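You operate a simulated robot arm through the tools that you are given. There is no shell and no other tool.

You are at the controls of a simulated robot arm. One attempt, no reset.

Task
Push the teal hose home, clamp it on the pale mark and pull-test it.
Fine: hose, clamp, screw tight, then a firm pull.

Only the result counts: the job must be done as asked and must still hold three seconds after the hand-in. Knocking over, shifting, dropping, spilling or breaking anything else fails it.

Robot
A 6-joint arm with a fingered hand, fixed in place. Base frame: the origin is on the floor under the middle of its stand, x ahead of it, y to its left, z up; the work surface is at about z = 0.8. Units: m, degrees, N and s.
With the tool pointing down near the work surface it reaches from about 0.3 to 0.8 m from the base axis. Its first joint turns from -115.0 to 115.0 degrees. Payload 4 kg.
The tool frame sits at the grasp point between the pads (the TCP): z along the fingers, y along the line on which they close. The tips reach 0.026 m beyond it. The gripper opens to 0.164 m; its body begins 0.073 m behind the TCP. The gripper is a hand of 5 fingers: y runs from the thumb to the fingers, the wrist lies at [0, 0, -0.239] in the tool frame, and closing takes about 1.5 s.
Orientation is that of the tool frame in the base frame, as a unit quaternion [w, x, y, z]. With the fingers straight down and closing along the base's y, the tool's x points along the base's -x, its y along +y and its z along -z.

Tools
- The arm moves only by the tool drive_tool. Its argument "moves" is text: rows parted by semicolons, each of 6 numbers parted by spaces: the shift along the tool's x, y, z in m, then the turn, a rotation vector about the tool's x, y, z in degrees. In form: x y z wx wy wz; .... A call has 1 to 20 rows; each row shifts and turns the commanded pose from where the row before left it, along the tool's axes as they then stand. "fingers" is the opening in per cent of the stroke, from 0 (shut) to 100 (fully open), set as the call begins (left out, the last holds). A row lasts 0.2 s, in which the tool goes at most 0.05 m and 8.6 degrees; a call with a longer step from one row to the next is refused whole, and so is a gripper value outside its range. Where a pose cannot be reached the arm comes as near as it can. A force on the tool above 40 N (or 10 N above the force at the start of the call, whichever is more), or a blocked arm, ends the call early, and 0.2 s more pass. The fingers move at their own pace (about 0.045 m/s each) and stop on an object; they squeeze with about 29 N. The grip force told is the motor's: it shows also when the fingers shut on nothing. Time passes only in rows, and 0.2 s behind the last, so rows that do not move let the fingers close. The reply holds the time, the measured pose of the TCP, the force on the tool along the base axes, the opening and the grip force, in the units named above and with some noise, with the torque about the TCP (base axes, N m) and any sound that the robot's microphone picked up, and new pictures: "views" is both (left out), scene, wrist or none.
- Cameras (640 x 400 px; columns grow to the right, rows downward): "scene" is fixed at [0.3984, 0.5024, 1.5764]; the picture's right is [0.43, 0.90, 0.00], its down [0.71, -0.34, -0.62] and it looks along [-0.56, 0.27, -0.78] (base axes); focal length 323 px, centre (320, 200). "wrist" rides on the gripper at [0.05, -0.07, -0.093] in the tool frame; the picture's right is [0.81, 0.59, 0.00], its down [-0.43, 0.60, -0.68] and it looks along [-0.40, 0.55, 0.74] (tool axes); focal length 270 px, centre (320, 200). There is no depth. A picture from a camera that has moved, and an enlarged one, comes with that camera's place and axes in the base frame and with its lens.
- move_column(by): slides the trunk up (or, below 0, down) by that many m; the arm rides with it, the base frame stays. It gives what a move gives, with no picture.
- hand_shape(shape): the hand has 5 fingers and takes this shape, open, in about a second: jaw (thumb against the fingers, like two jaws); tri (thumb and two fingers); tip (a fingertip pinch); poke (one finger out to press); point (the index stretched); flat (the hand flat); cup (the hand cupped); fist (a fist). The gripper value then closes the fingers along that shape, each until it touches; the sizes above hold for jaw. It gives what a move gives, with no picture.
- inspect(camera, box): a new picture of the part [left, top, right, bottom] of that camera's present view, enlarged. The clock stands still meanwhile.
- close_job(): hands the job in; it is judged then, once.

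Places have to be worked out from the pictures, the camera data and where the tool is seen. Open the gripper and draw the arm clear of the work before you hand the job in, unless the task says otherwise.

The tools are called after "Call:" by a JSON object that holds its "op" and its "data". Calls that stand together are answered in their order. drive_tool: Moves the arm, as the interface text tells. Its arguments: {"type":"object","properties":{"moves":{"type":"string"},"fingers":{"type":"number"},"views":{"type":"string","enum":["both","scene","wrist","none"]}},"required":["moves"]} The other tools are called the same way: move_column (by) moves the trunk up or down; hand_shape (shape) gives the hand a shape; inspect (camera, box) takes an enlarged picture of a part of a camera's view; close_job () hands the job in.

At the start:

```text
time_s: 0.0
eef_pos: [-0.0778, 0.5935, 1.1484]
orientation: [0.001, 0.0, 1.0, 0.0]
wrist_force: [0.0, -1.1, -0.7]
ft_torque: [0.04, -0.01, 0.02]
finger_gap: 0.1638
grip_force: 0.0
shape: jaw
trunk travel left (down, up): [-0.8, 0.19]
```

scene: 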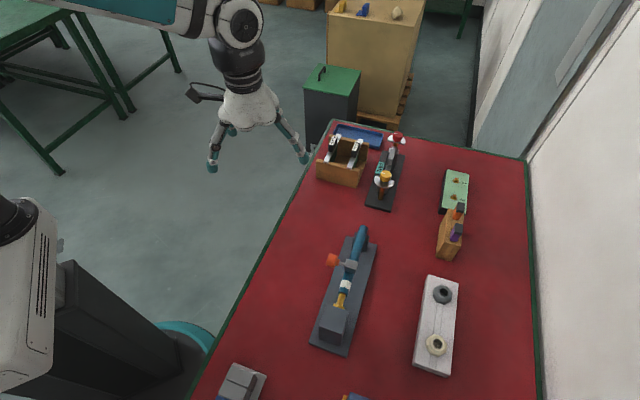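
wrist: 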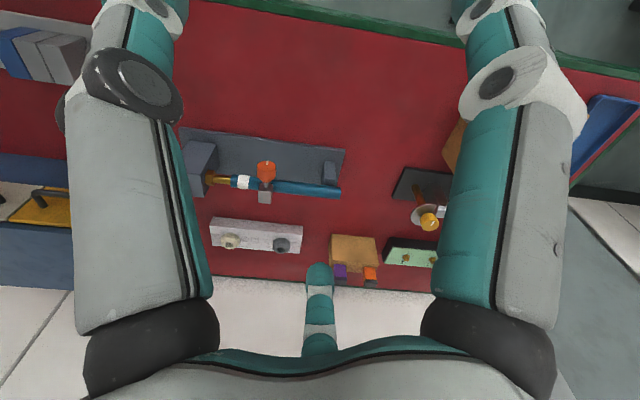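

The scene shows a dark fixture with a teal hose, a brass spigot and an orange-handled clamp on the red table. I'll look closer before moving.

Call:
{"op": "inspect", "data": {"camera": "scene", "box": [290, 210, 400, 370]}}

Call:
{"op": "inspect", "data": {"camera": "wrist", "box": [170, 110, 360, 230]}}

Call:
{"op": "inspect", "data": {"camera": "scene", "box": [300, 110, 480, 270]}}

```text
2.50 times, centred on (345, 290) of scene
camera zoom: at [0.3984, 0.5024, 1.5764], right [0.43, 0.9, 0.0], down [0.71, -0.34, -0.62], along [-0.56, 0.27, -0.78], focal length 807 px, centre (258, -25)
```

zoom: 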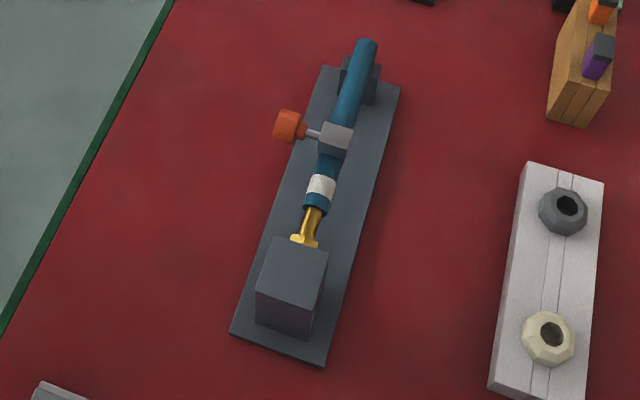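

```text
3.33 times, centred on (265, 170) of wrist
camera zoom: at [-0.1269, 0.5236, 1.2415], right [-0.81, 0.59, 0.0], down [0.43, 0.6, 0.68], along [0.4, 0.55, -0.74], focal length 901 px, centre (503, 300)
```

zoom: 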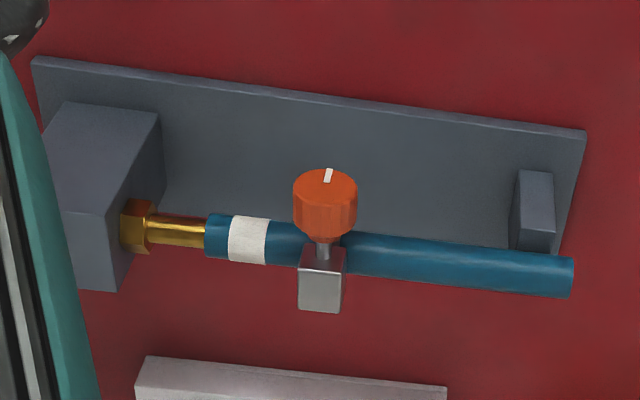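

```text
2.50 times, centred on (390, 190) of scene
camera zoom: at [0.3984, 0.5024, 1.5764], right [0.43, 0.9, 0.0], down [0.71, -0.34, -0.62], along [-0.56, 0.27, -0.78], focal length 807 px, centre (145, 225)
```

zoom: 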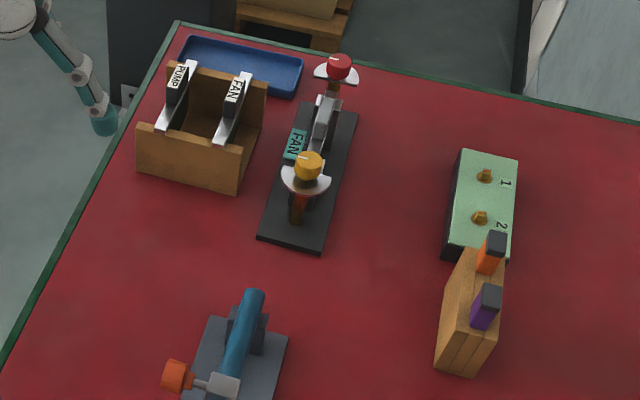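

The hose appears to run horizontally at z≈0.88 from about (0.164, 0.669) at the spigot to (0.028, 0.801). Its axis is about 45° to the base axes, and the knob sits at about (0.089, 0.681, 0.90), pointing at the robot. I'll move above the hose and turn the tool 45° so the jaws close across it.

Call:
{"op": "drive_tool", "data": {"moves": "-0.0304 0.0325 0.018 0 0 0; -0.0304 0.0325 0.018 0 0 0; -0.0304 0.0325 0.018 0 0 0; -0.0304 0.0325 0.018 0 0 0; -0.0304 0.0325 0.018 0 0 0; 0 0 0 0 0 7.5; 0 0 0 0 0 7.5; 0 0 0 0 0 7.5; 0 0 0 0 0 7.5; 0 0 0 0 0 7.5; 0 0 0 0 0 7.5; 0 0 0 0 0 0; 0 0 0 0 0 0", "fingers": 100}}

```text
time_s: 2.8
eef_pos: [0.0754, 0.7569, 1.0583]
orientation: [0.0, 0.383, 0.924, 0.001]
wrist_force: [-0.4, -0.4, -0.7]
ft_torque: [-0.03, -0.03, 0.01]
finger_gap: 0.164
grip_force: 0.2
shape: jaw
trunk travel left (down, up): [-0.8, 0.19]
camera wrist: at [-0.0091, 0.7428, 1.1513], right [-0.16, 0.99, 0.0], down [0.73, 0.11, 0.68], along [0.67, 0.11, -0.74], focal length 270 px, centre (320, 200)
```

scene: 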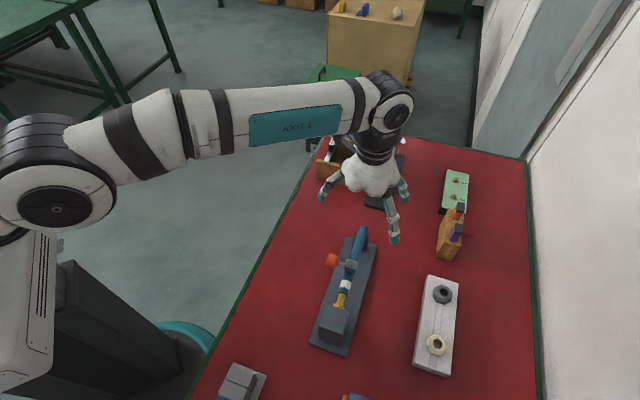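
wrist: 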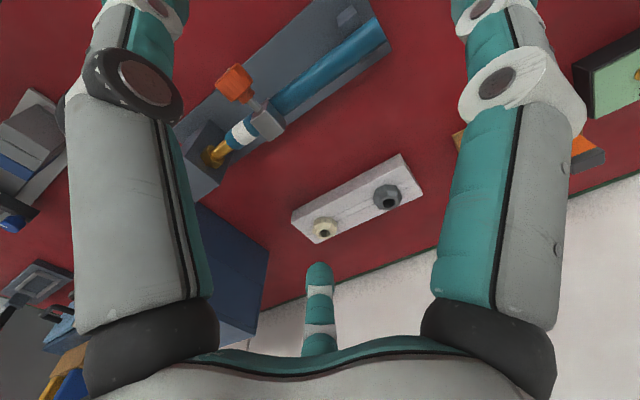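

The tool is above the hose as planned. I'll look closely at the hand's finger layout and at the fixture.

Call:
{"op": "inspect", "data": {"camera": "scene", "box": [300, 130, 430, 250]}}

Call:
{"op": "inspect", "data": {"camera": "wrist", "box": [170, 0, 430, 210]}}

```text
3.33 times, centred on (365, 190) of scene
camera zoom: at [0.3984, 0.5024, 1.5764], right [0.43, 0.9, 0.0], down [0.71, -0.34, -0.62], along [-0.56, 0.27, -0.78], focal length 1076 px, centre (170, 233)
```

zoom: 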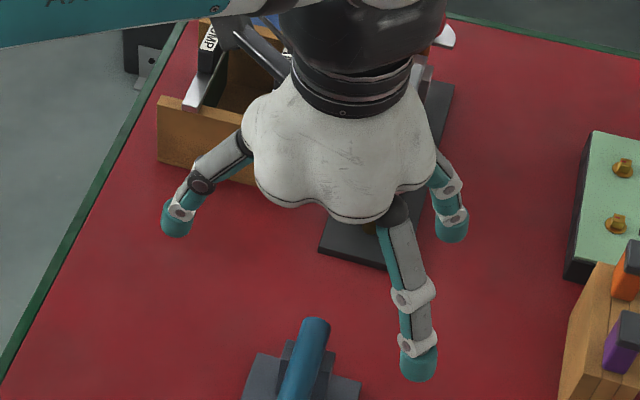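

```text
1.90 times, centred on (300, 105) of wrist
camera zoom: at [-0.0091, 0.7428, 1.1513], right [-0.16, 0.99, 0.0], down [0.73, 0.11, 0.68], along [0.67, 0.11, -0.74], focal length 515 px, centre (358, 381)
```

zoom: 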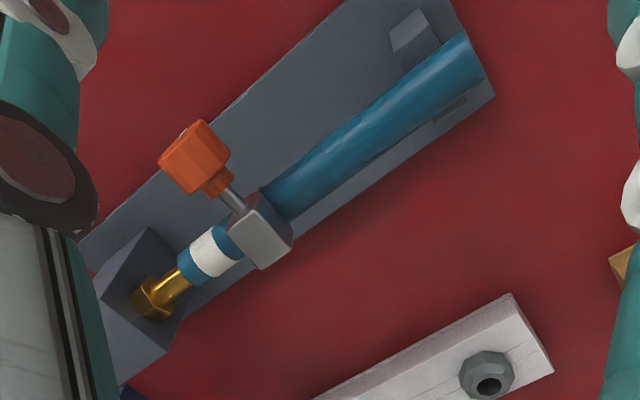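

In jaw shape the thumb is at tool −y, with two fingers spread to about ±0.05 in tool x at +y. I'll check how narrow the "tip" shape is for gripping the short free length of hose.

Call:
{"op": "hand_shape", "data": {"shape": "tip"}}

Call:
{"op": "inspect", "data": {"camera": "scene", "box": [300, 130, 430, 250]}}

Call:
{"op": "inspect", "data": {"camera": "wrist", "box": [0, 0, 640, 400]}}

```text
time_s: 3.7
eef_pos: [0.0748, 0.7553, 1.0577]
orientation: [0.0, 0.383, 0.924, 0.0]
wrist_force: [-0.2, -0.3, 0.6]
ft_torque: [-0.05, 0.0, 0.01]
finger_gap: 0.1641
grip_force: 0.0
shape: tip
trunk travel left (down, up): [-0.8, 0.19]
```

```text
3.33 times, centred on (365, 190) of scene
camera zoom: at [0.3984, 0.5024, 1.5764], right [0.43, 0.9, 0.0], down [0.71, -0.34, -0.62], along [-0.56, 0.27, -0.78], focal length 1076 px, centre (170, 233)
```

zoom: 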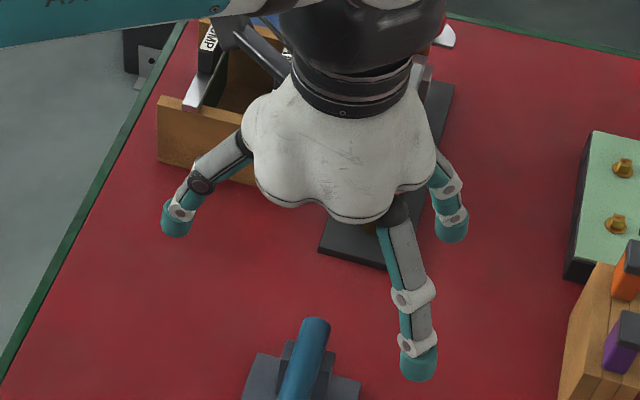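

```text
1.00 times, centred on (320, 200) of wrist (not enlarged: the box is as wide or as high as the picture)
camera zoom: at [-0.0091, 0.7427, 1.1513], right [-0.16, 0.99, 0.0], down [0.73, 0.12, 0.68], along [0.67, 0.11, -0.74], focal length 270 px, centre (320, 200)
```

zoom: 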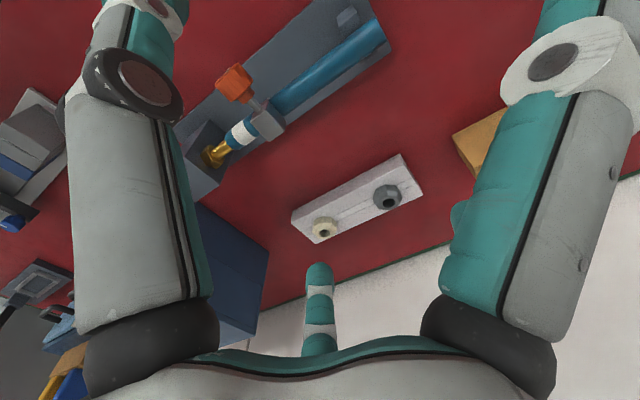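

The wrist view shows one finger moved outward while others line up behind it. I'll close the hand in free air to see the real finger paths in "tip".

Call:
{"op": "drive_tool", "data": {"moves": "0 0 0 0 0 0; 0 0 0 0 0 0; 0 0 0 0 0 0; 0 0 0 0 0 0; 0 0 0 0 0 0; 0 0 0 0 0 0; 0 0 0 0 0 0", "fingers": 20}}

Call:
{"op": "inspect", "data": {"camera": "scene", "box": [300, 130, 430, 250]}}

```text
time_s: 5.3
eef_pos: [0.076, 0.7556, 1.0594]
orientation: [-0.001, 0.382, 0.924, 0.0]
wrist_force: [-0.4, 0.0, 0.1]
ft_torque: [0.03, 0.01, -0.01]
finger_gap: 0.0331
grip_force: 0.1
shape: tip
trunk travel left (down, up): [-0.8, 0.19]
camera wrist: at [-0.0091, 0.7427, 1.1513], right [-0.16, 0.99, 0.0], down [0.73, 0.12, 0.68], along [0.67, 0.11, -0.74], focal length 270 px, centre (320, 200)
```

scene: 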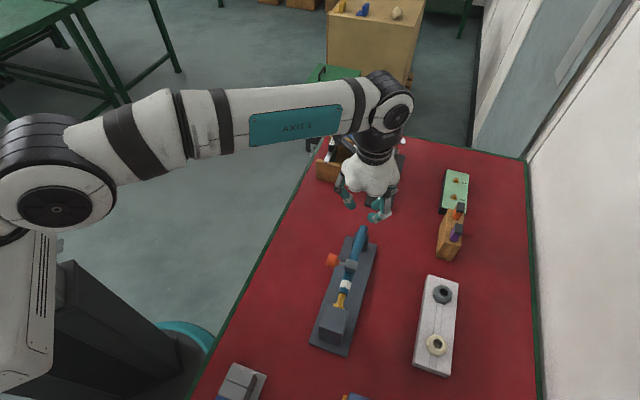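
wrist: 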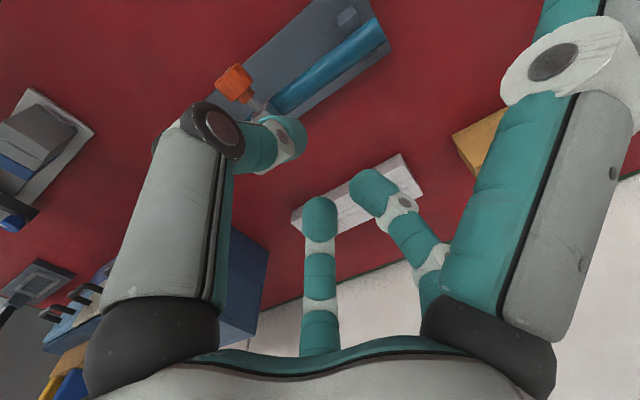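

```text
3.33 times, centred on (365, 190) of scene
camera zoom: at [0.3984, 0.5024, 1.5764], right [0.43, 0.9, 0.0], down [0.71, -0.34, -0.62], along [-0.56, 0.27, -0.78], focal length 1076 px, centre (170, 233)
```

zoom: 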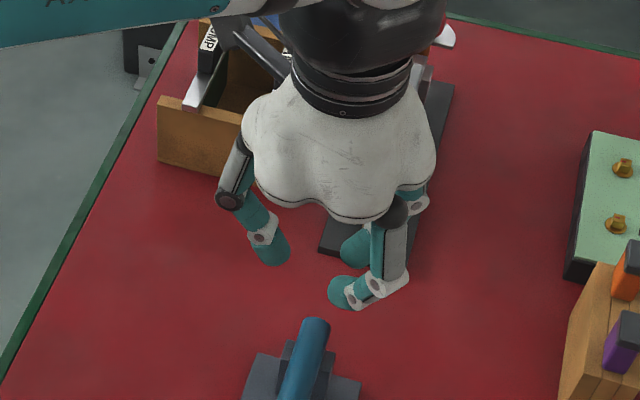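

In "tip" the pinch converges compactly, with the fingers at x≈±0.02 against the thumb, and one finger stays stretched near the camera. I'll yaw the hand to see its hidden side so I can avoid touching anything with it.

Call:
{"op": "drive_tool", "data": {"moves": "0 0 0 0 0 -8.5; 0 0 0 0 0 -8.5; 0 0 0 0 0 -8.5; 0 0 0 0 0 -8.5; 0 0 0 0 0 -8.5; 0 0 0 0 0 -8.5; 0 0 0 0 0 -8.5; 0 0 0 0 0 -8.5; 0 0 0 0 0 -8.5; 0 0 0 0 0 -8.5; 0 0 0 0 0 -5", "fingers": 20}}

Call:
{"op": "inspect", "data": {"camera": "scene", "box": [300, 130, 430, 250]}}

```text
time_s: 7.7
eef_pos: [0.0747, 0.7567, 1.0588]
orientation: [0.0, -0.384, 0.924, 0.0]
wrist_force: [-0.4, 0.5, -0.2]
ft_torque: [-0.04, 0.03, 0.01]
finger_gap: 0.0329
grip_force: 0.0
shape: tip
trunk travel left (down, up): [-0.8, 0.19]
camera wrist: at [0.0889, 0.6708, 1.1519], right [-0.99, -0.16, 0.0], down [-0.12, 0.73, 0.68], along [-0.11, 0.67, -0.74], focal length 270 px, centre (320, 200)
```

scene: 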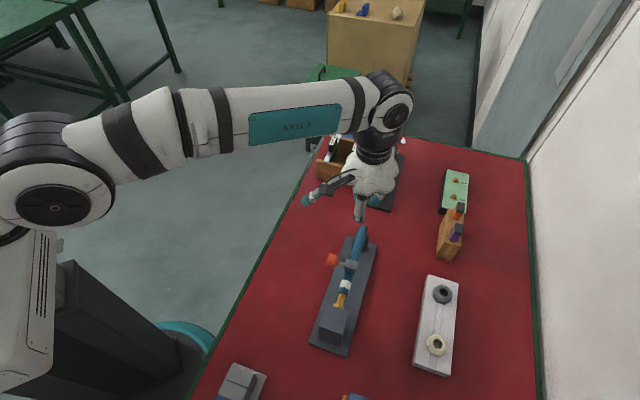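
wrist: 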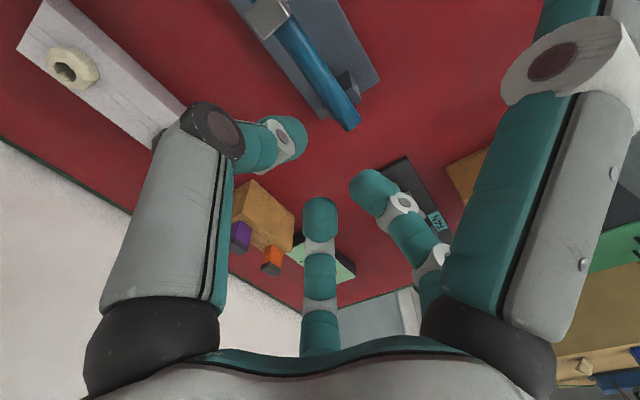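

```text
3.33 times, centred on (365, 190) of scene
camera zoom: at [0.3984, 0.5024, 1.5764], right [0.43, 0.9, 0.0], down [0.71, -0.34, -0.62], along [-0.56, 0.27, -0.78], focal length 1076 px, centre (170, 233)
```

zoom: 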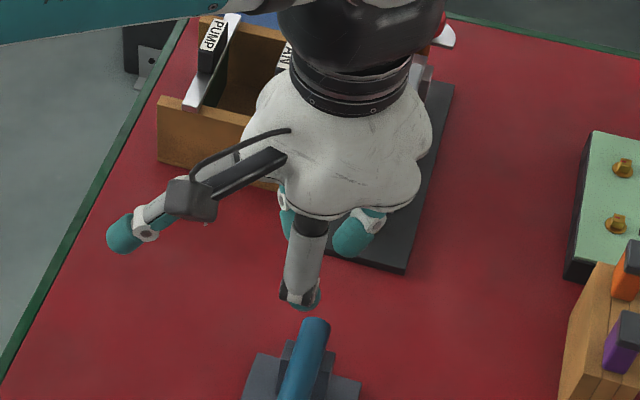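

From this side I can see the extra finger splays out toward tool +x. I'll test the "tri" shape from this same view for comparison.

Call:
{"op": "hand_shape", "data": {"shape": "tri"}}

Call:
{"op": "drive_tool", "data": {"moves": "0 0 0 0 0 0; 0 0 0 0 0 0; 0 0 0 0 0 0; 0 0 0 0 0 0; 0 0 0 0 0 0; 0 0 0 0 0 0; 0 0 0 0 0 0", "fingers": 12}}

Call:
{"op": "inspect", "data": {"camera": "scene", "box": [300, 130, 430, 250]}}

```text
time_s: 8.6
eef_pos: [0.0758, 0.7561, 1.0593]
orientation: [-0.001, -0.382, 0.924, 0.0]
wrist_force: [0.3, -0.1, 0.1]
ft_torque: [-0.01, 0.0, -0.01]
finger_gap: 0.1641
grip_force: 0.0
shape: tri
trunk travel left (down, up): [-0.8, 0.19]
```

```text
time_s: 10.2
eef_pos: [0.0753, 0.7567, 1.0584]
orientation: [0.001, -0.381, 0.924, 0.0]
wrist_force: [0.3, -0.7, 0.0]
ft_torque: [-0.02, 0.0, 0.0]
finger_gap: 0.0218
grip_force: 0.1
shape: tri
trunk travel left (down, up): [-0.8, 0.19]
camera wrist: at [0.0888, 0.6708, 1.1519], right [-0.99, -0.16, 0.0], down [-0.12, 0.73, 0.68], along [-0.11, 0.67, -0.74], focal length 270 px, centre (320, 200)
```

scene: 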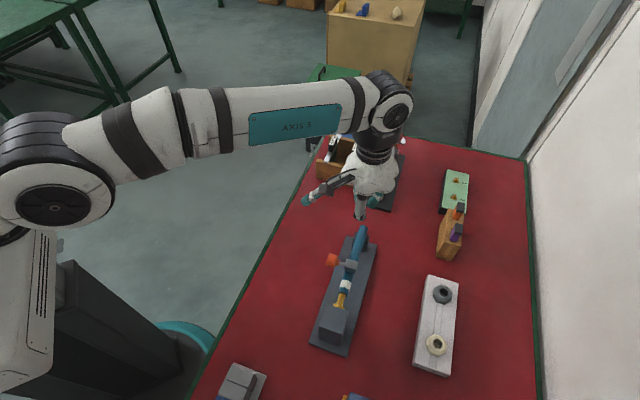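
wrist: 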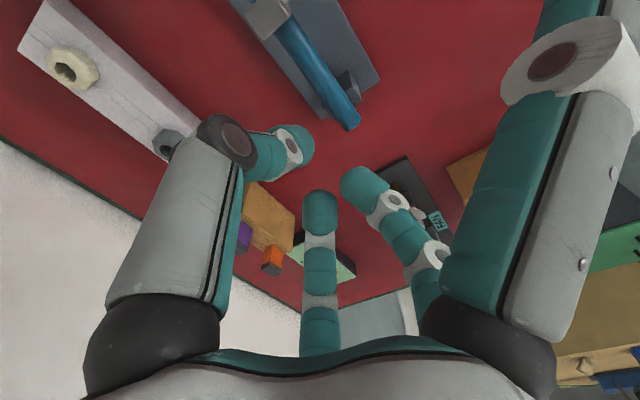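

```text
3.33 times, centred on (365, 190) of scene
camera zoom: at [0.3984, 0.5024, 1.5764], right [0.43, 0.9, 0.0], down [0.71, -0.34, -0.62], along [-0.56, 0.27, -0.78], focal length 1076 px, centre (170, 233)
```

zoom: 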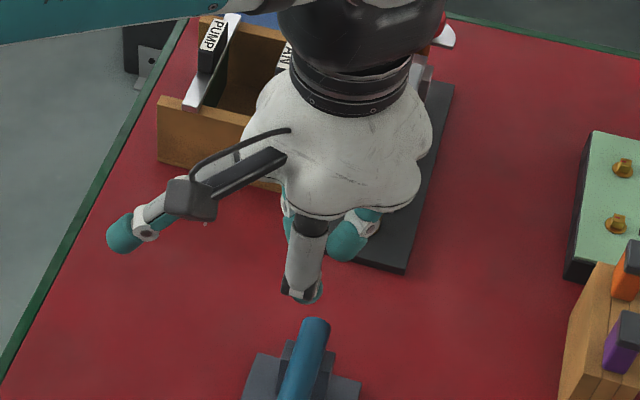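

"Tri" is equivalent to "tip" and narrow enough. I'll yaw back to +45°, part-open the fingers, and drop to z≈0.97 above the hose between the clamp and the cradle to check alignment.

Call:
{"op": "drive_tool", "data": {"moves": "0 0 0 0 0 8.5; 0 0 0 0 0 8.5; 0 0 0 0 0 8.5; 0 0 0 0 0 8.5; 0 0 0 0 0 8.5; 0 0 0 0 0 8.5; 0 0 0 0 0 8.5; 0 0 0 0 0 8.5; 0 0 0 0 0 8.5; 0 0 0 0 0 8.5; 0 0 0 0 0 5; -0.0034 -0.0005 0.04 0 0 0; -0.0033 -0.0005 0.04 0 0 0; 0 0 0 0 0 0", "fingers": 70}}

Call:
{"op": "inspect", "data": {"camera": "wrist", "box": [170, 0, 430, 210]}}

Call:
{"op": "inspect", "data": {"camera": "scene", "box": [290, 170, 420, 290]}}

```text
time_s: 13.2
eef_pos: [0.0783, 0.7503, 0.9774]
orientation: [0.0, 0.383, 0.924, 0.0]
wrist_force: [0.5, 0.6, 0.6]
ft_torque: [0.02, -0.02, 0.02]
finger_gap: 0.114
grip_force: 0.0
shape: tri
trunk travel left (down, up): [-0.8, 0.19]
camera wrist: at [-0.0072, 0.7367, 1.0708], right [-0.16, 0.99, 0.0], down [0.73, 0.11, 0.68], along [0.67, 0.11, -0.74], focal length 270 px, centre (320, 200)
```

scene: 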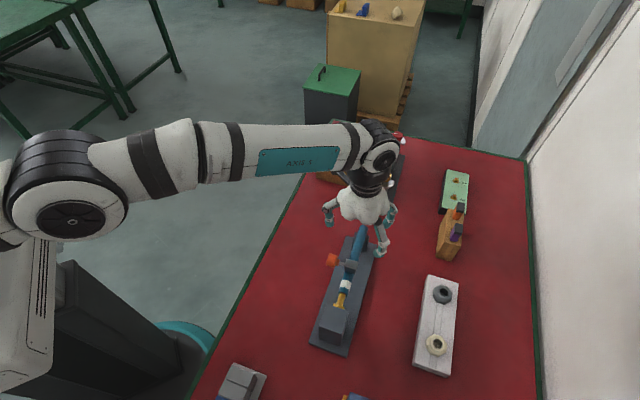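
wrist: 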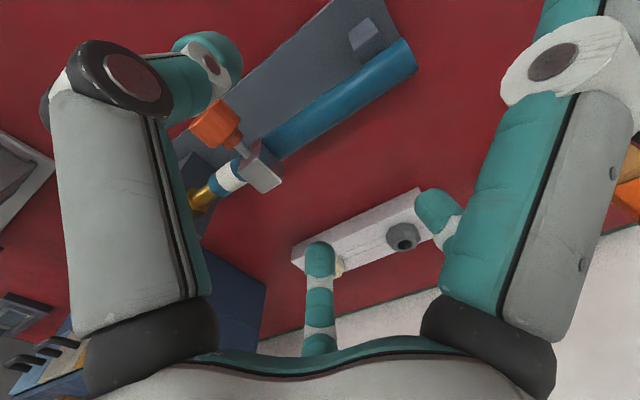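

```text
1.90 times, centred on (300, 105) of wrist
camera zoom: at [-0.0072, 0.7367, 1.0708], right [-0.16, 0.99, 0.0], down [0.73, 0.11, 0.68], along [0.67, 0.11, -0.74], focal length 515 px, centre (358, 381)
```

zoom: 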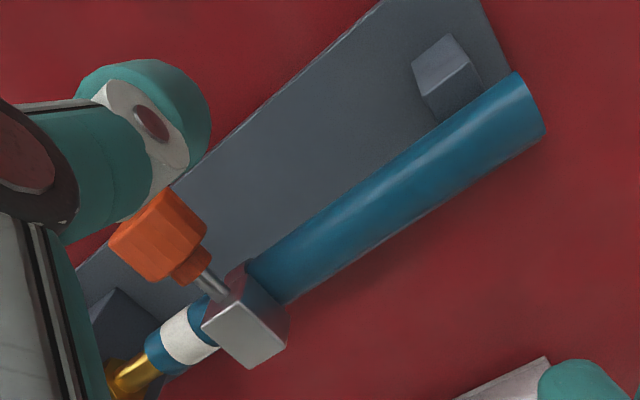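

```text
3.33 times, centred on (355, 230) of scene
camera zoom: at [0.3984, 0.5024, 1.5764], right [0.43, 0.9, 0.0], down [0.71, -0.34, -0.62], along [-0.56, 0.27, -0.78], focal length 1076 px, centre (203, 100)
```

zoom: 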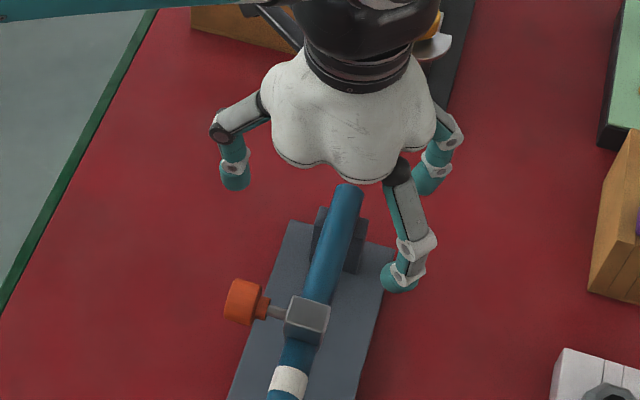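

The hose axis is at about x+y≈0.835 and z≈0.877, so I need a +3 mm shift in tool y. Clamp and cradle both clear the fingers at this spot, so I'll descend 0.10 m to hose height.

Call:
{"op": "drive_tool", "data": {"moves": "0 0.003 0.02 0 0 0; 0 0 0.02 0 0 0; 0 0 0.02 0 0 0; 0 0 0.02 0 0 0; 0 0 0.02 0 0 0; 0 0 0 0 0 0", "fingers": 70}}

Call:
{"op": "inspect", "data": {"camera": "wrist", "box": [170, 0, 430, 210]}}

Call:
{"op": "inspect", "data": {"camera": "scene", "box": [290, 190, 420, 310]}}

```text
time_s: 14.6
eef_pos: [0.0823, 0.7448, 0.8903]
orientation: [0.0, 0.382, 0.924, 0.0]
wrist_force: [0.5, -0.4, -0.6]
ft_torque: [-0.03, 0.01, -0.01]
finger_gap: 0.1146
grip_force: 0.0
shape: tri
out of reach, approached as far as the arm can: row 4, 5
trunk travel left (down, up): [-0.8, 0.19]
camera wrist: at [-0.0024, 0.7308, 0.983], right [-0.16, 0.99, 0.0], down [0.73, 0.12, 0.68], along [0.67, 0.11, -0.74], focal length 270 px, centre (320, 200)
```

scene: 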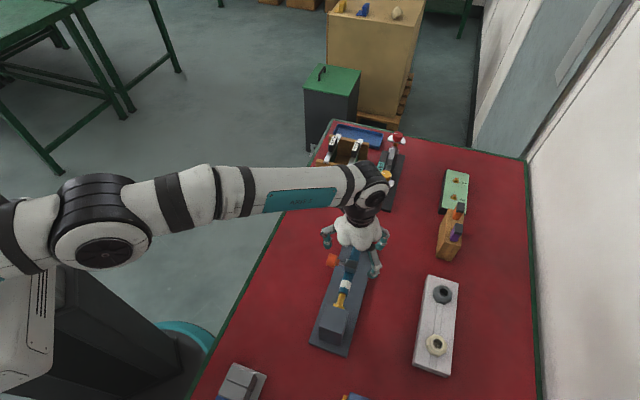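
wrist: 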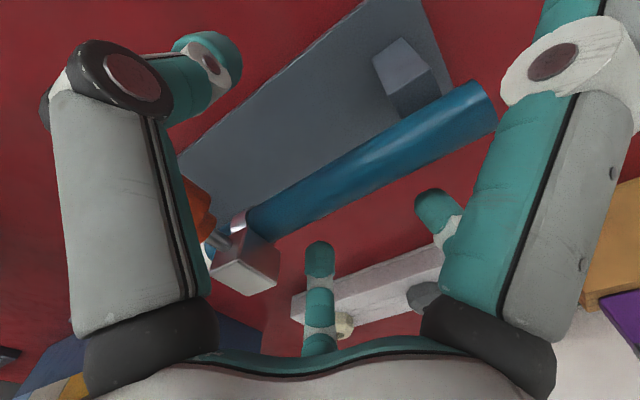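

```text
1.90 times, centred on (300, 105) of wrist
camera zoom: at [-0.0024, 0.7308, 0.983], right [-0.16, 0.99, 0.0], down [0.73, 0.12, 0.68], along [0.67, 0.11, -0.74], focal length 515 px, centre (358, 381)
```

zoom: 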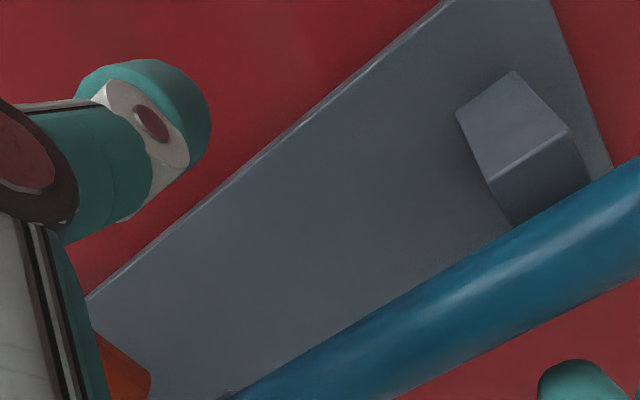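

```text
3.33 times, centred on (355, 250) of scene
camera zoom: at [0.3984, 0.5024, 1.5764], right [0.43, 0.9, 0.0], down [0.71, -0.34, -0.62], along [-0.56, 0.27, -0.78], focal length 1076 px, centre (203, 33)
```

zoom: 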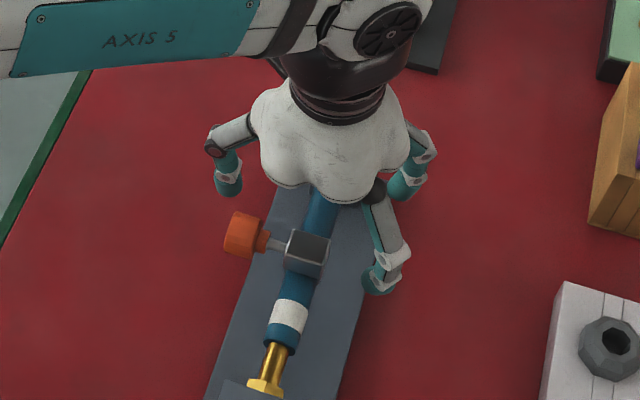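

The arm ran out of reach at z≈0.890, so the trunk has to come down. I'll first lift the tool 0.15 m straight up, then lower the trunk by the same amount.

Call:
{"op": "drive_tool", "data": {"moves": "0 0 -0.04 0 0 0; 0 0 -0.04 0 0 0; 0 0 -0.04 0 0 0; 0 0 -0.04 0 0 0; 0 0 0 0 0 0", "fingers": 70, "views": "none"}}

Call:
{"op": "move_column", "data": {"by": -0.15}}

Call:
{"op": "inspect", "data": {"camera": "scene", "box": [0, 0, 640, 400]}}

```text
time_s: 15.8
eef_pos: [0.0827, 0.7445, 1.046]
orientation: [0.001, 0.382, 0.924, 0.0]
wrist_force: [-0.5, 0.4, -0.4]
ft_torque: [-0.01, 0.0, -0.01]
finger_gap: 0.1142
grip_force: 0.0
shape: tri
trunk travel left (down, up): [-0.8, 0.19]
```

```text
time_s: 17.6
eef_pos: [0.0819, 0.7442, 0.8962]
orientation: [-0.001, 0.382, 0.924, -0.001]
wrist_force: [0.6, 0.2, 0.4]
ft_torque: [-0.01, 0.02, 0.0]
finger_gap: 0.1146
grip_force: 0.0
shape: tri
trunk travel left (down, up): [-0.65, 0.34]
```

```text
1.00 times, centred on (320, 200) of scene (not enlarged: the box is as wide or as high as the picture)
camera zoom: at [0.3984, 0.5024, 1.5764], right [0.43, 0.9, 0.0], down [0.71, -0.34, -0.62], along [-0.56, 0.27, -0.78], focal length 323 px, centre (320, 200)
```

zoom: 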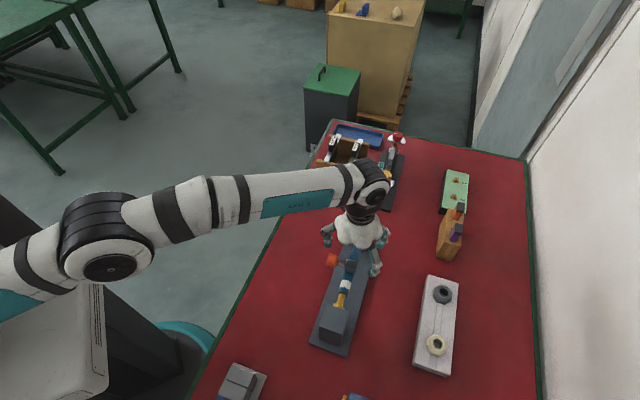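

With the trunk lowered I'm at z≈0.896 with room to spare. I'll shift about +6 mm in tool y onto the hose axis, go down to z≈0.875, then close on the hose.

Call:
{"op": "drive_tool", "data": {"moves": "0.007 0.006 0.008 0 0 0; 0 0 0.014 0 0 0; 0 0 0 0 0 0", "fingers": 70, "views": "none"}}

Call:
{"op": "drive_tool", "data": {"moves": "0 0 0 0 0 0; 0 0 0 0 0 0; 0 0 0 0 0 0; 0 0 0 0 0 0; 0 0 0 0 0 0", "fingers": 26}}

Call:
{"op": "inspect", "data": {"camera": "scene", "box": [290, 190, 420, 310]}}

```text
time_s: 18.4
eef_pos: [0.0818, 0.7535, 0.8745]
orientation: [0.0, 0.383, 0.924, 0.0]
wrist_force: [0.8, -0.2, -1.3]
ft_torque: [0.01, -0.04, -0.01]
finger_gap: 0.1145
grip_force: 0.0
shape: tri
trunk travel left (down, up): [-0.65, 0.34]
```

```text
time_s: 19.6
eef_pos: [0.0809, 0.7524, 0.8743]
orientation: [0.0, 0.382, 0.924, 0.0]
wrist_force: [0.4, 0.5, 0.2]
ft_torque: [-0.01, 0.0, 0.0]
finger_gap: 0.0429
grip_force: 0.0
shape: tri
trunk travel left (down, up): [-0.65, 0.34]
camera wrist: at [-0.0034, 0.7396, 0.9677], right [-0.16, 0.99, 0.0], down [0.73, 0.12, 0.68], along [0.67, 0.11, -0.74], focal length 270 px, centre (320, 200)
```

scene: 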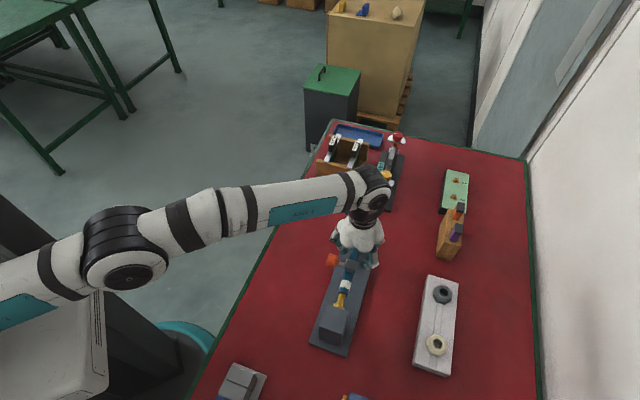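
wrist: 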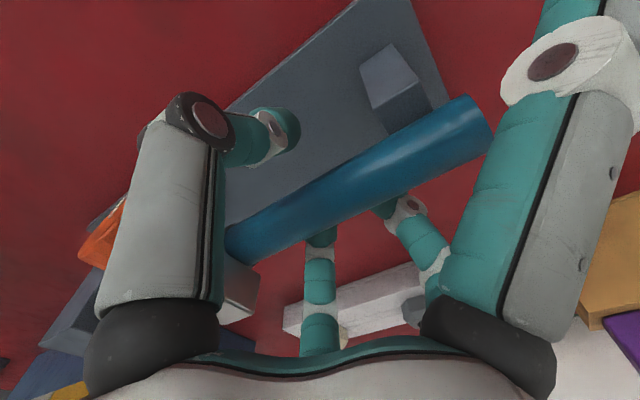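

```text
3.33 times, centred on (355, 250) of scene
camera zoom: at [0.3984, 0.5024, 1.5764], right [0.43, 0.9, 0.0], down [0.71, -0.34, -0.62], along [-0.56, 0.27, -0.78], focal length 1076 px, centre (203, 33)
```

zoom: 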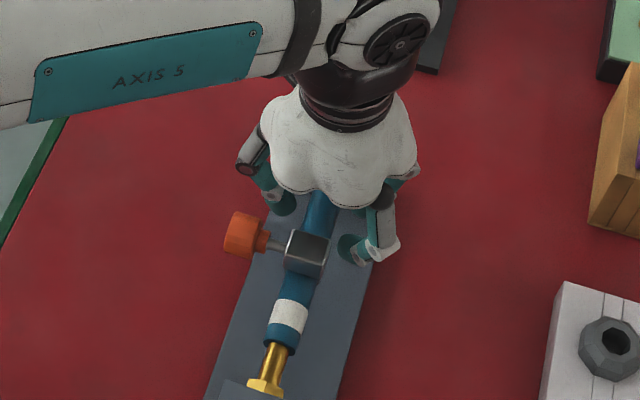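

The hose lies between thumb and fingers with no contact yet. I'll close fully and hold still.

Call:
{"op": "drive_tool", "data": {"moves": "0 0 0 0 0 0; 0 0 0 0 0 0; 0 0 0 0 0 0; 0 0 0 0 0 0; 0 0 0 0 0 0; 0 0 0 0 0 0", "fingers": 0}}

Call:
{"op": "inspect", "data": {"camera": "scene", "box": [290, 190, 420, 310]}}

```text
time_s: 20.9
eef_pos: [0.0818, 0.7528, 0.8735]
orientation: [0.001, 0.383, 0.924, -0.002]
wrist_force: [-0.4, -0.1, -7.6]
ft_torque: [-0.04, -0.06, -0.01]
finger_gap: 0.0
grip_force: 29.1
shape: tri
trunk travel left (down, up): [-0.65, 0.34]
camera wrist: at [-0.0034, 0.7398, 0.9667], right [-0.16, 0.99, 0.0], down [0.73, 0.12, 0.68], along [0.67, 0.1, -0.74], focal length 270 px, centre (320, 200)
```

scene: 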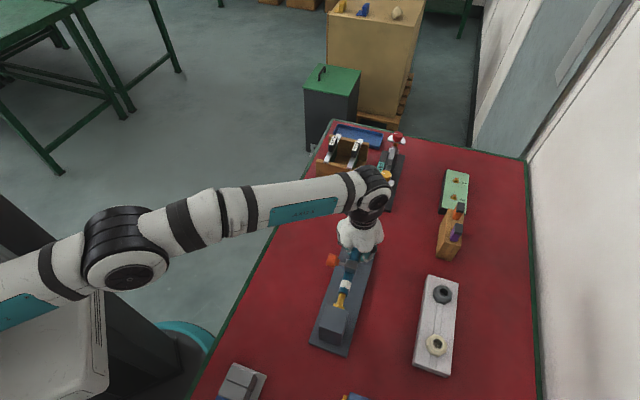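
wrist: 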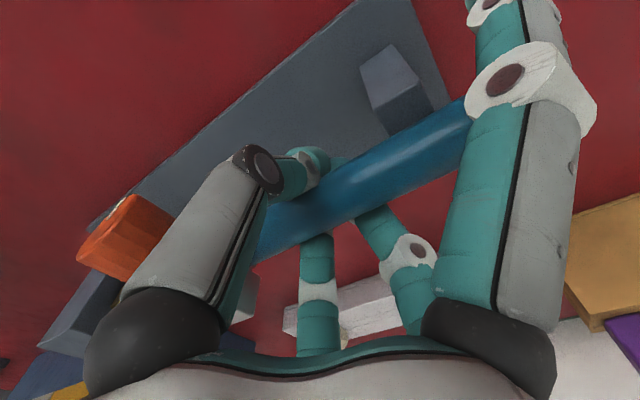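

```text
3.33 times, centred on (355, 250) of scene
camera zoom: at [0.3984, 0.5024, 1.5764], right [0.43, 0.9, 0.0], down [0.71, -0.34, -0.62], along [-0.56, 0.27, -0.78], focal length 1076 px, centre (203, 33)
```

zoom: 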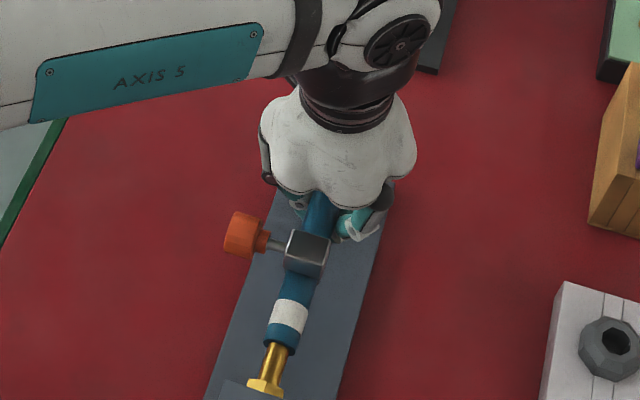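

Gap reads 0 with −7.6 N in z, so the fingertips met underneath the hose instead of pinching its sides. I'll reopen a little, raise the hand about 15 mm and pinch again, expecting a gap of about 0.02.

Call:
{"op": "drive_tool", "data": {"moves": "0 0 0 0 0 0; 0 0 0 0 0 0; 0 0 0 0 0 0; 0 0 0 0 0 0; 0 0 -0.015 0 0 0; 0 0 0 0 0 0", "fingers": 30, "views": "none"}}

Call:
{"op": "drive_tool", "data": {"moves": "0 0 0 0 0 0; 0 0 0 0 0 0; 0 0 0 0 0 0; 0 0 0 0 0 0; 0 0 0 0 0 0; 0 0 0 0 0 0", "fingers": 0}}

Call:
{"op": "inspect", "data": {"camera": "scene", "box": [290, 190, 420, 310]}}

```text
time_s: 22.4
eef_pos: [0.0811, 0.7541, 0.8891]
orientation: [0.0, 0.383, 0.924, 0.0]
wrist_force: [0.6, -0.5, 0.5]
ft_torque: [0.01, -0.01, 0.0]
finger_gap: 0.0485
grip_force: 0.0
shape: tri
trunk travel left (down, up): [-0.65, 0.34]
```

```text
time_s: 23.8
eef_pos: [0.0816, 0.7543, 0.8883]
orientation: [0.001, 0.383, 0.924, -0.002]
wrist_force: [0.9, -1.0, -11.6]
ft_torque: [-0.01, -0.03, 0.0]
finger_gap: 0.0183
grip_force: 29.0
shape: tri
trunk travel left (down, up): [-0.65, 0.34]
camera wrist: at [-0.0033, 0.7408, 0.9812], right [-0.16, 0.99, 0.0], down [0.73, 0.12, 0.68], along [0.67, 0.1, -0.74], focal length 270 px, centre (320, 200)
```

scene: 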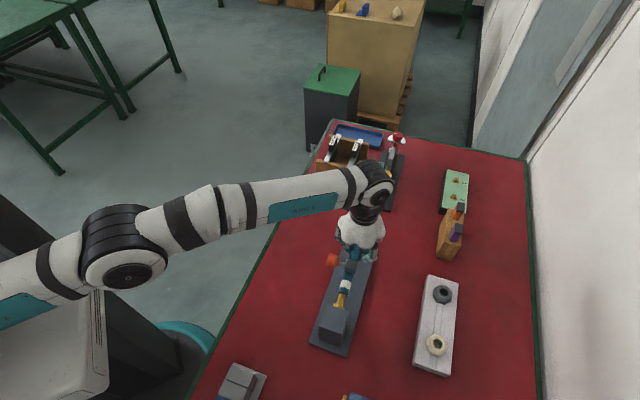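
wrist: 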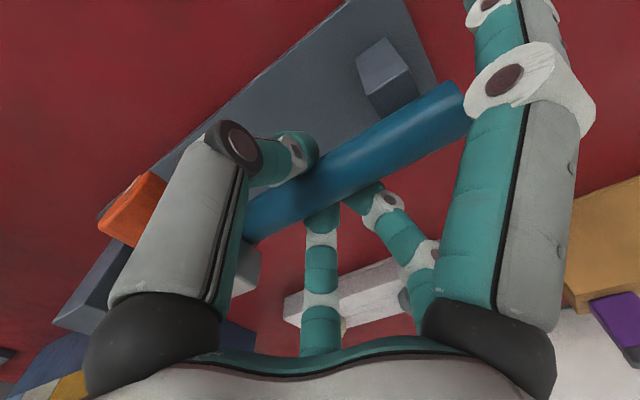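

```text
3.33 times, centred on (355, 250) of scene
camera zoom: at [0.3984, 0.5024, 1.5764], right [0.43, 0.9, 0.0], down [0.71, -0.34, -0.62], along [-0.56, 0.27, -0.78], focal length 1076 px, centre (203, 33)
```

zoom: 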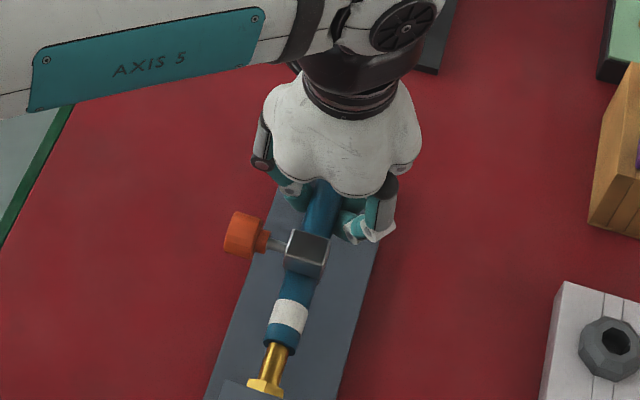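

Gap is now 0.018 but −11.6 N in z shows the tips are still gripping below the hose's equator. I'll open slightly, rise another 7 mm and re-grip for a cleaner pinch.

Call:
{"op": "drive_tool", "data": {"moves": "0 0 0 0 0 0; 0 0 0 0 0 0; 0 0 0 0 0 0; 0 0 -0.007 0 0 0; 0 0 0 0 0 0", "fingers": 32, "views": "none"}}

Call:
{"op": "drive_tool", "data": {"moves": "0 0 0 0 0 0; 0 0 0 0 0 0; 0 0 0 0 0 0; 0 0 0 0 0 0; 0 0 0 0 0 0; 0 0 0 0 0 0", "fingers": 0, "views": "wrist"}}

```text
time_s: 24.9
eef_pos: [0.0819, 0.7535, 0.8963]
orientation: [-0.001, 0.383, 0.924, 0.0]
wrist_force: [-0.1, 0.4, 0.0]
ft_torque: [-0.03, -0.01, 0.01]
finger_gap: 0.0523
grip_force: 0.1
shape: tri
trunk travel left (down, up): [-0.65, 0.34]
```

```text
time_s: 26.4
eef_pos: [0.0815, 0.7531, 0.8957]
orientation: [0.0, 0.383, 0.924, -0.001]
wrist_force: [0.3, -0.3, -3.1]
ft_torque: [-0.01, 0.0, -0.01]
finger_gap: 0.0214
grip_force: 29.1
shape: tri
trunk travel left (down, up): [-0.65, 0.34]
camera wrist: at [-0.0029, 0.7406, 0.9892], right [-0.16, 0.99, 0.0], down [0.73, 0.12, 0.68], along [0.67, 0.11, -0.74], focal length 270 px, centre (320, 200)
```

wrist: 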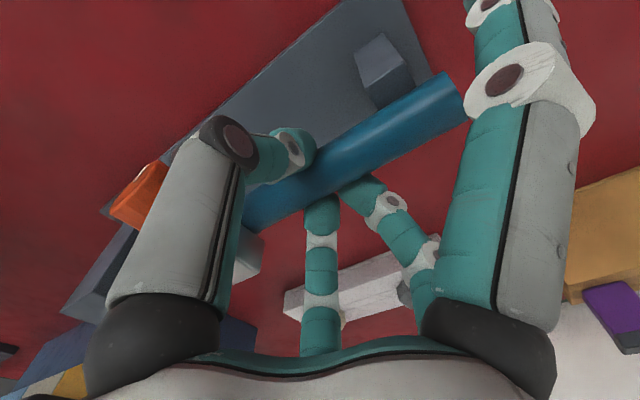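

Clean pinch: gap 0.0214 and little z force. Now I'll push along tool −x toward the spigot in small steps and watch the force.

Call:
{"op": "drive_tool", "data": {"moves": "-0.004 0 0 0 0 0; -0.004 0 0 0 0 0; -0.004 0 0 0 0 0; 0 0 0 0 0 0", "fingers": 0, "views": "none"}}

Call:
{"op": "inspect", "data": {"camera": "scene", "box": [290, 210, 420, 330]}}

```text
time_s: 27.4
eef_pos: [0.0899, 0.7464, 0.8958]
orientation: [0.0, 0.382, 0.924, 0.001]
wrist_force: [-2.7, 0.5, -5.5]
ft_torque: [0.0, 0.09, -0.02]
finger_gap: 0.0214
grip_force: 28.5
shape: tri
trunk travel left (down, up): [-0.65, 0.34]
```

```text
3.33 times, centred on (355, 270) of scene
camera zoom: at [0.3984, 0.5024, 1.5764], right [0.43, 0.9, 0.0], down [0.71, -0.34, -0.62], along [-0.56, 0.27, -0.78], focal length 1076 px, centre (203, -33)
```

zoom: 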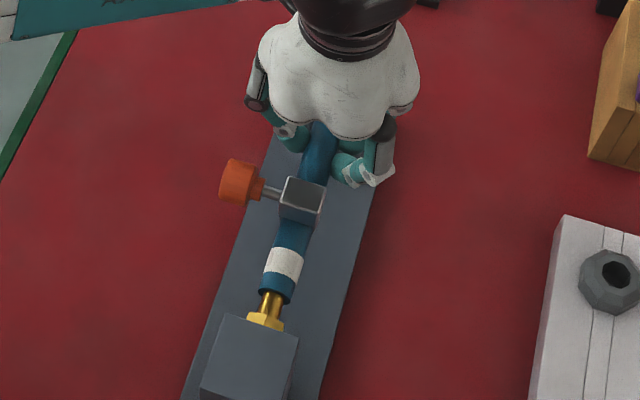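

The hose and clamp moved about 12 mm with the hand at only a few newtons, and roughly 16 mm of brass is still showing. I'll keep pushing in smaller steps.

Call:
{"op": "drive_tool", "data": {"moves": "-0.004 0 0 0 0 0; -0.004 0 0 0 0 0; -0.003 0 0 0 0 0; 0 0 0 0 0 0", "fingers": 0, "views": "none"}}

Call:
{"op": "inspect", "data": {"camera": "scene", "box": [290, 210, 420, 330]}}

```text
time_s: 28.4
eef_pos: [0.0993, 0.7364, 0.8959]
orientation: [0.001, 0.383, 0.924, 0.0]
wrist_force: [-1.8, 1.8, -7.2]
ft_torque: [0.01, 0.03, -0.06]
finger_gap: 0.0213
grip_force: 29.0
shape: tri
trunk travel left (down, up): [-0.65, 0.34]
```

```text
3.33 times, centred on (355, 270) of scene
camera zoom: at [0.3984, 0.5024, 1.5764], right [0.43, 0.9, 0.0], down [0.71, -0.34, -0.62], along [-0.56, 0.27, -0.78], focal length 1076 px, centre (203, -33)
```

zoom: 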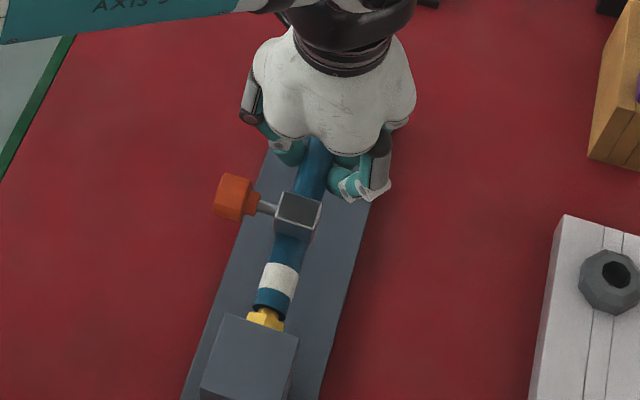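

The hose end is nearly at the nut, with perhaps 4–5 mm left and the push force still small. I'll press on in 2 mm steps until the force rises.

Call:
{"op": "drive_tool", "data": {"moves": "-0.002 0 0 0 0 0; -0.002 0 0 0 0 0; -0.002 0 0 0 0 0; 0 0 0 0 0 0", "fingers": 0, "views": "none"}}

Call:
{"op": "inspect", "data": {"camera": "scene", "box": [310, 250, 390, 330]}}

```text
time_s: 29.4
eef_pos: [0.102, 0.7336, 0.8963]
orientation: [0.0, 0.383, 0.924, 0.0]
wrist_force: [-3.0, 3.3, -5.2]
ft_torque: [0.05, 0.07, 0.0]
finger_gap: 0.0214
grip_force: 28.8
shape: tri
trunk travel left (down, up): [-0.65, 0.34]
```

```text
5.00 times, centred on (350, 290) of scene
camera zoom: at [0.3984, 0.5024, 1.5764], right [0.43, 0.9, 0.0], down [0.71, -0.34, -0.62], along [-0.56, 0.27, -0.78], focal length 1614 px, centre (170, -250)
```

zoom: 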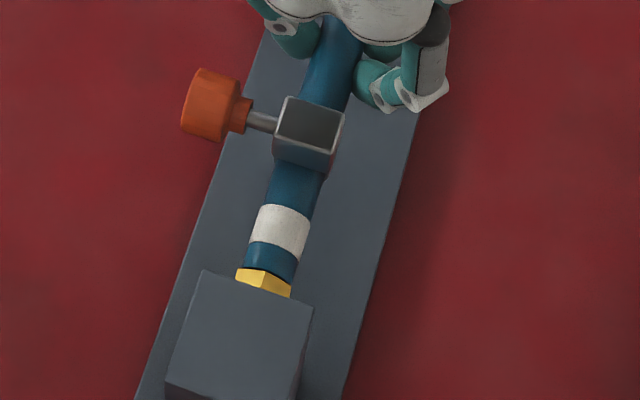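

The hose end now looks against the brass nut, but the push force is only about 4.5 N. I'll press a bit more to confirm a hard stop.

Call:
{"op": "drive_tool", "data": {"moves": "-0.002 0 0 0 0 0; -0.002 0 0 0 0 0; -0.002 0 0 0 0 0; 0 0 0 0 0 0", "fingers": 0, "views": "none"}}

Call:
{"op": "inspect", "data": {"camera": "scene", "box": [310, 250, 390, 330]}}

```text
time_s: 30.4
eef_pos: [0.1038, 0.7311, 0.8967]
orientation: [-0.001, 0.383, 0.924, -0.001]
wrist_force: [-20.3, 22.1, -4.6]
ft_torque: [0.4, 0.41, -0.35]
finger_gap: 0.0211
grip_force: 29.2
shape: tri
trunk travel left (down, up): [-0.65, 0.34]
```

```text
5.00 times, centred on (350, 290) of scene
camera zoom: at [0.3984, 0.5024, 1.5764], right [0.43, 0.9, 0.0], down [0.71, -0.34, -0.62], along [-0.56, 0.27, -0.78], focal length 1614 px, centre (170, -250)
```

zoom: 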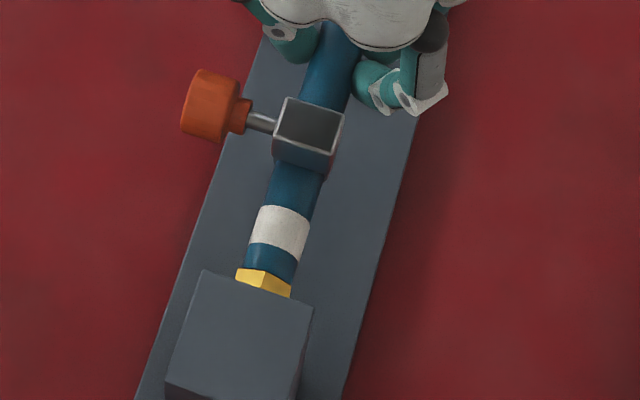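

Push force rose to about 30 N with no further motion and the hose is flush against the nut, so it is home. I'll open the fingers and lift straight up without disturbing it.

Call:
{"op": "drive_tool", "data": {"moves": "0.002 0 0 0 0 0; 0 0 0 0 0 0; 0 0 0 0 0 0; 0 0 0 0 0 0; 0 0 0 0 0 0; 0 0 -0.03 0 0 0; 0 0 -0.04 0 0 0; 0 0 -0.04 0 0 0; 0 0 0 0 0 0", "fingers": 45}}

Call:
{"op": "inspect", "data": {"camera": "scene", "box": [310, 230, 390, 330]}}

Call:
{"op": "inspect", "data": {"camera": "wrist", "box": [170, 0, 430, 210]}}

```text
time_s: 32.4
eef_pos: [0.1065, 0.7269, 1.006]
orientation: [-0.002, 0.383, 0.924, 0.002]
wrist_force: [-0.7, 0.5, 0.1]
ft_torque: [0.01, 0.0, -0.03]
finger_gap: 0.0735
grip_force: 0.0
shape: tri
trunk travel left (down, up): [-0.65, 0.34]
camera wrist: at [0.0208, 0.7147, 1.0986], right [-0.16, 0.99, 0.0], down [0.73, 0.11, 0.68], along [0.67, 0.11, -0.73], focal length 270 px, centre (320, 200)
```

scene: 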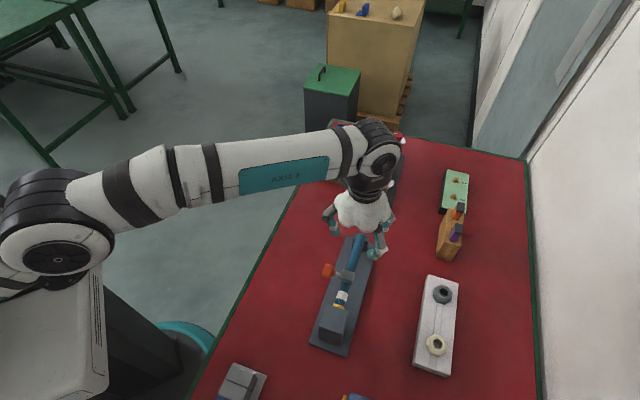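
wrist: 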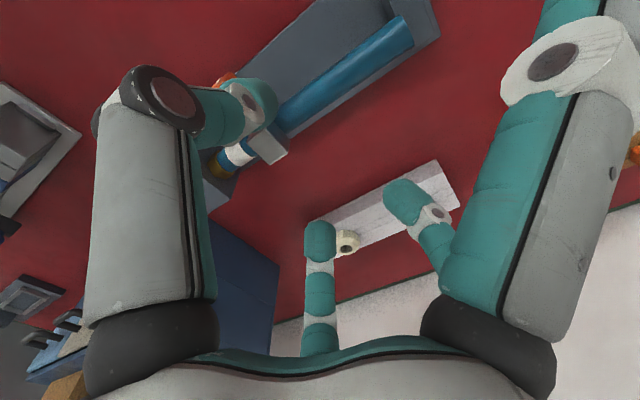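

```text
4.00 times, centred on (350, 280) of scene
camera zoom: at [0.3984, 0.5024, 1.5764], right [0.43, 0.9, 0.0], down [0.71, -0.34, -0.62], along [-0.56, 0.27, -0.78], focal length 1292 px, centre (200, -120)
```

zoom: 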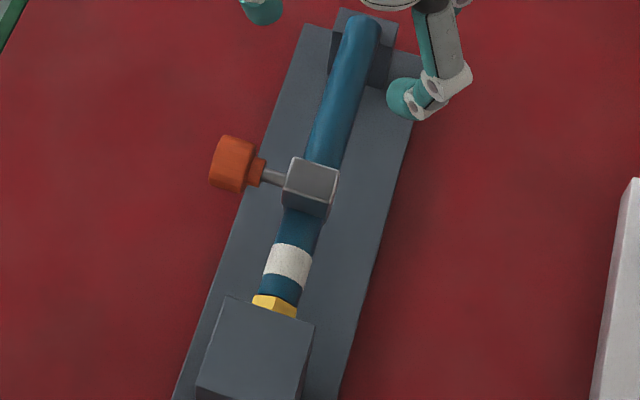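

```text
1.90 times, centred on (300, 105) of wrist
camera zoom: at [0.0208, 0.7147, 1.0986], right [-0.16, 0.99, 0.0], down [0.73, 0.11, 0.68], along [0.67, 0.11, -0.73], focal length 515 px, centre (358, 381)
```

zoom: 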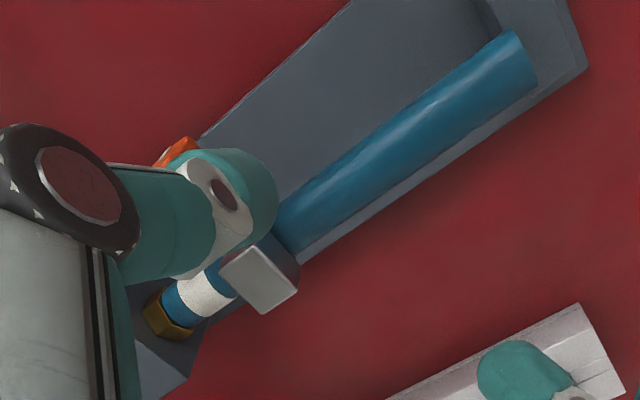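

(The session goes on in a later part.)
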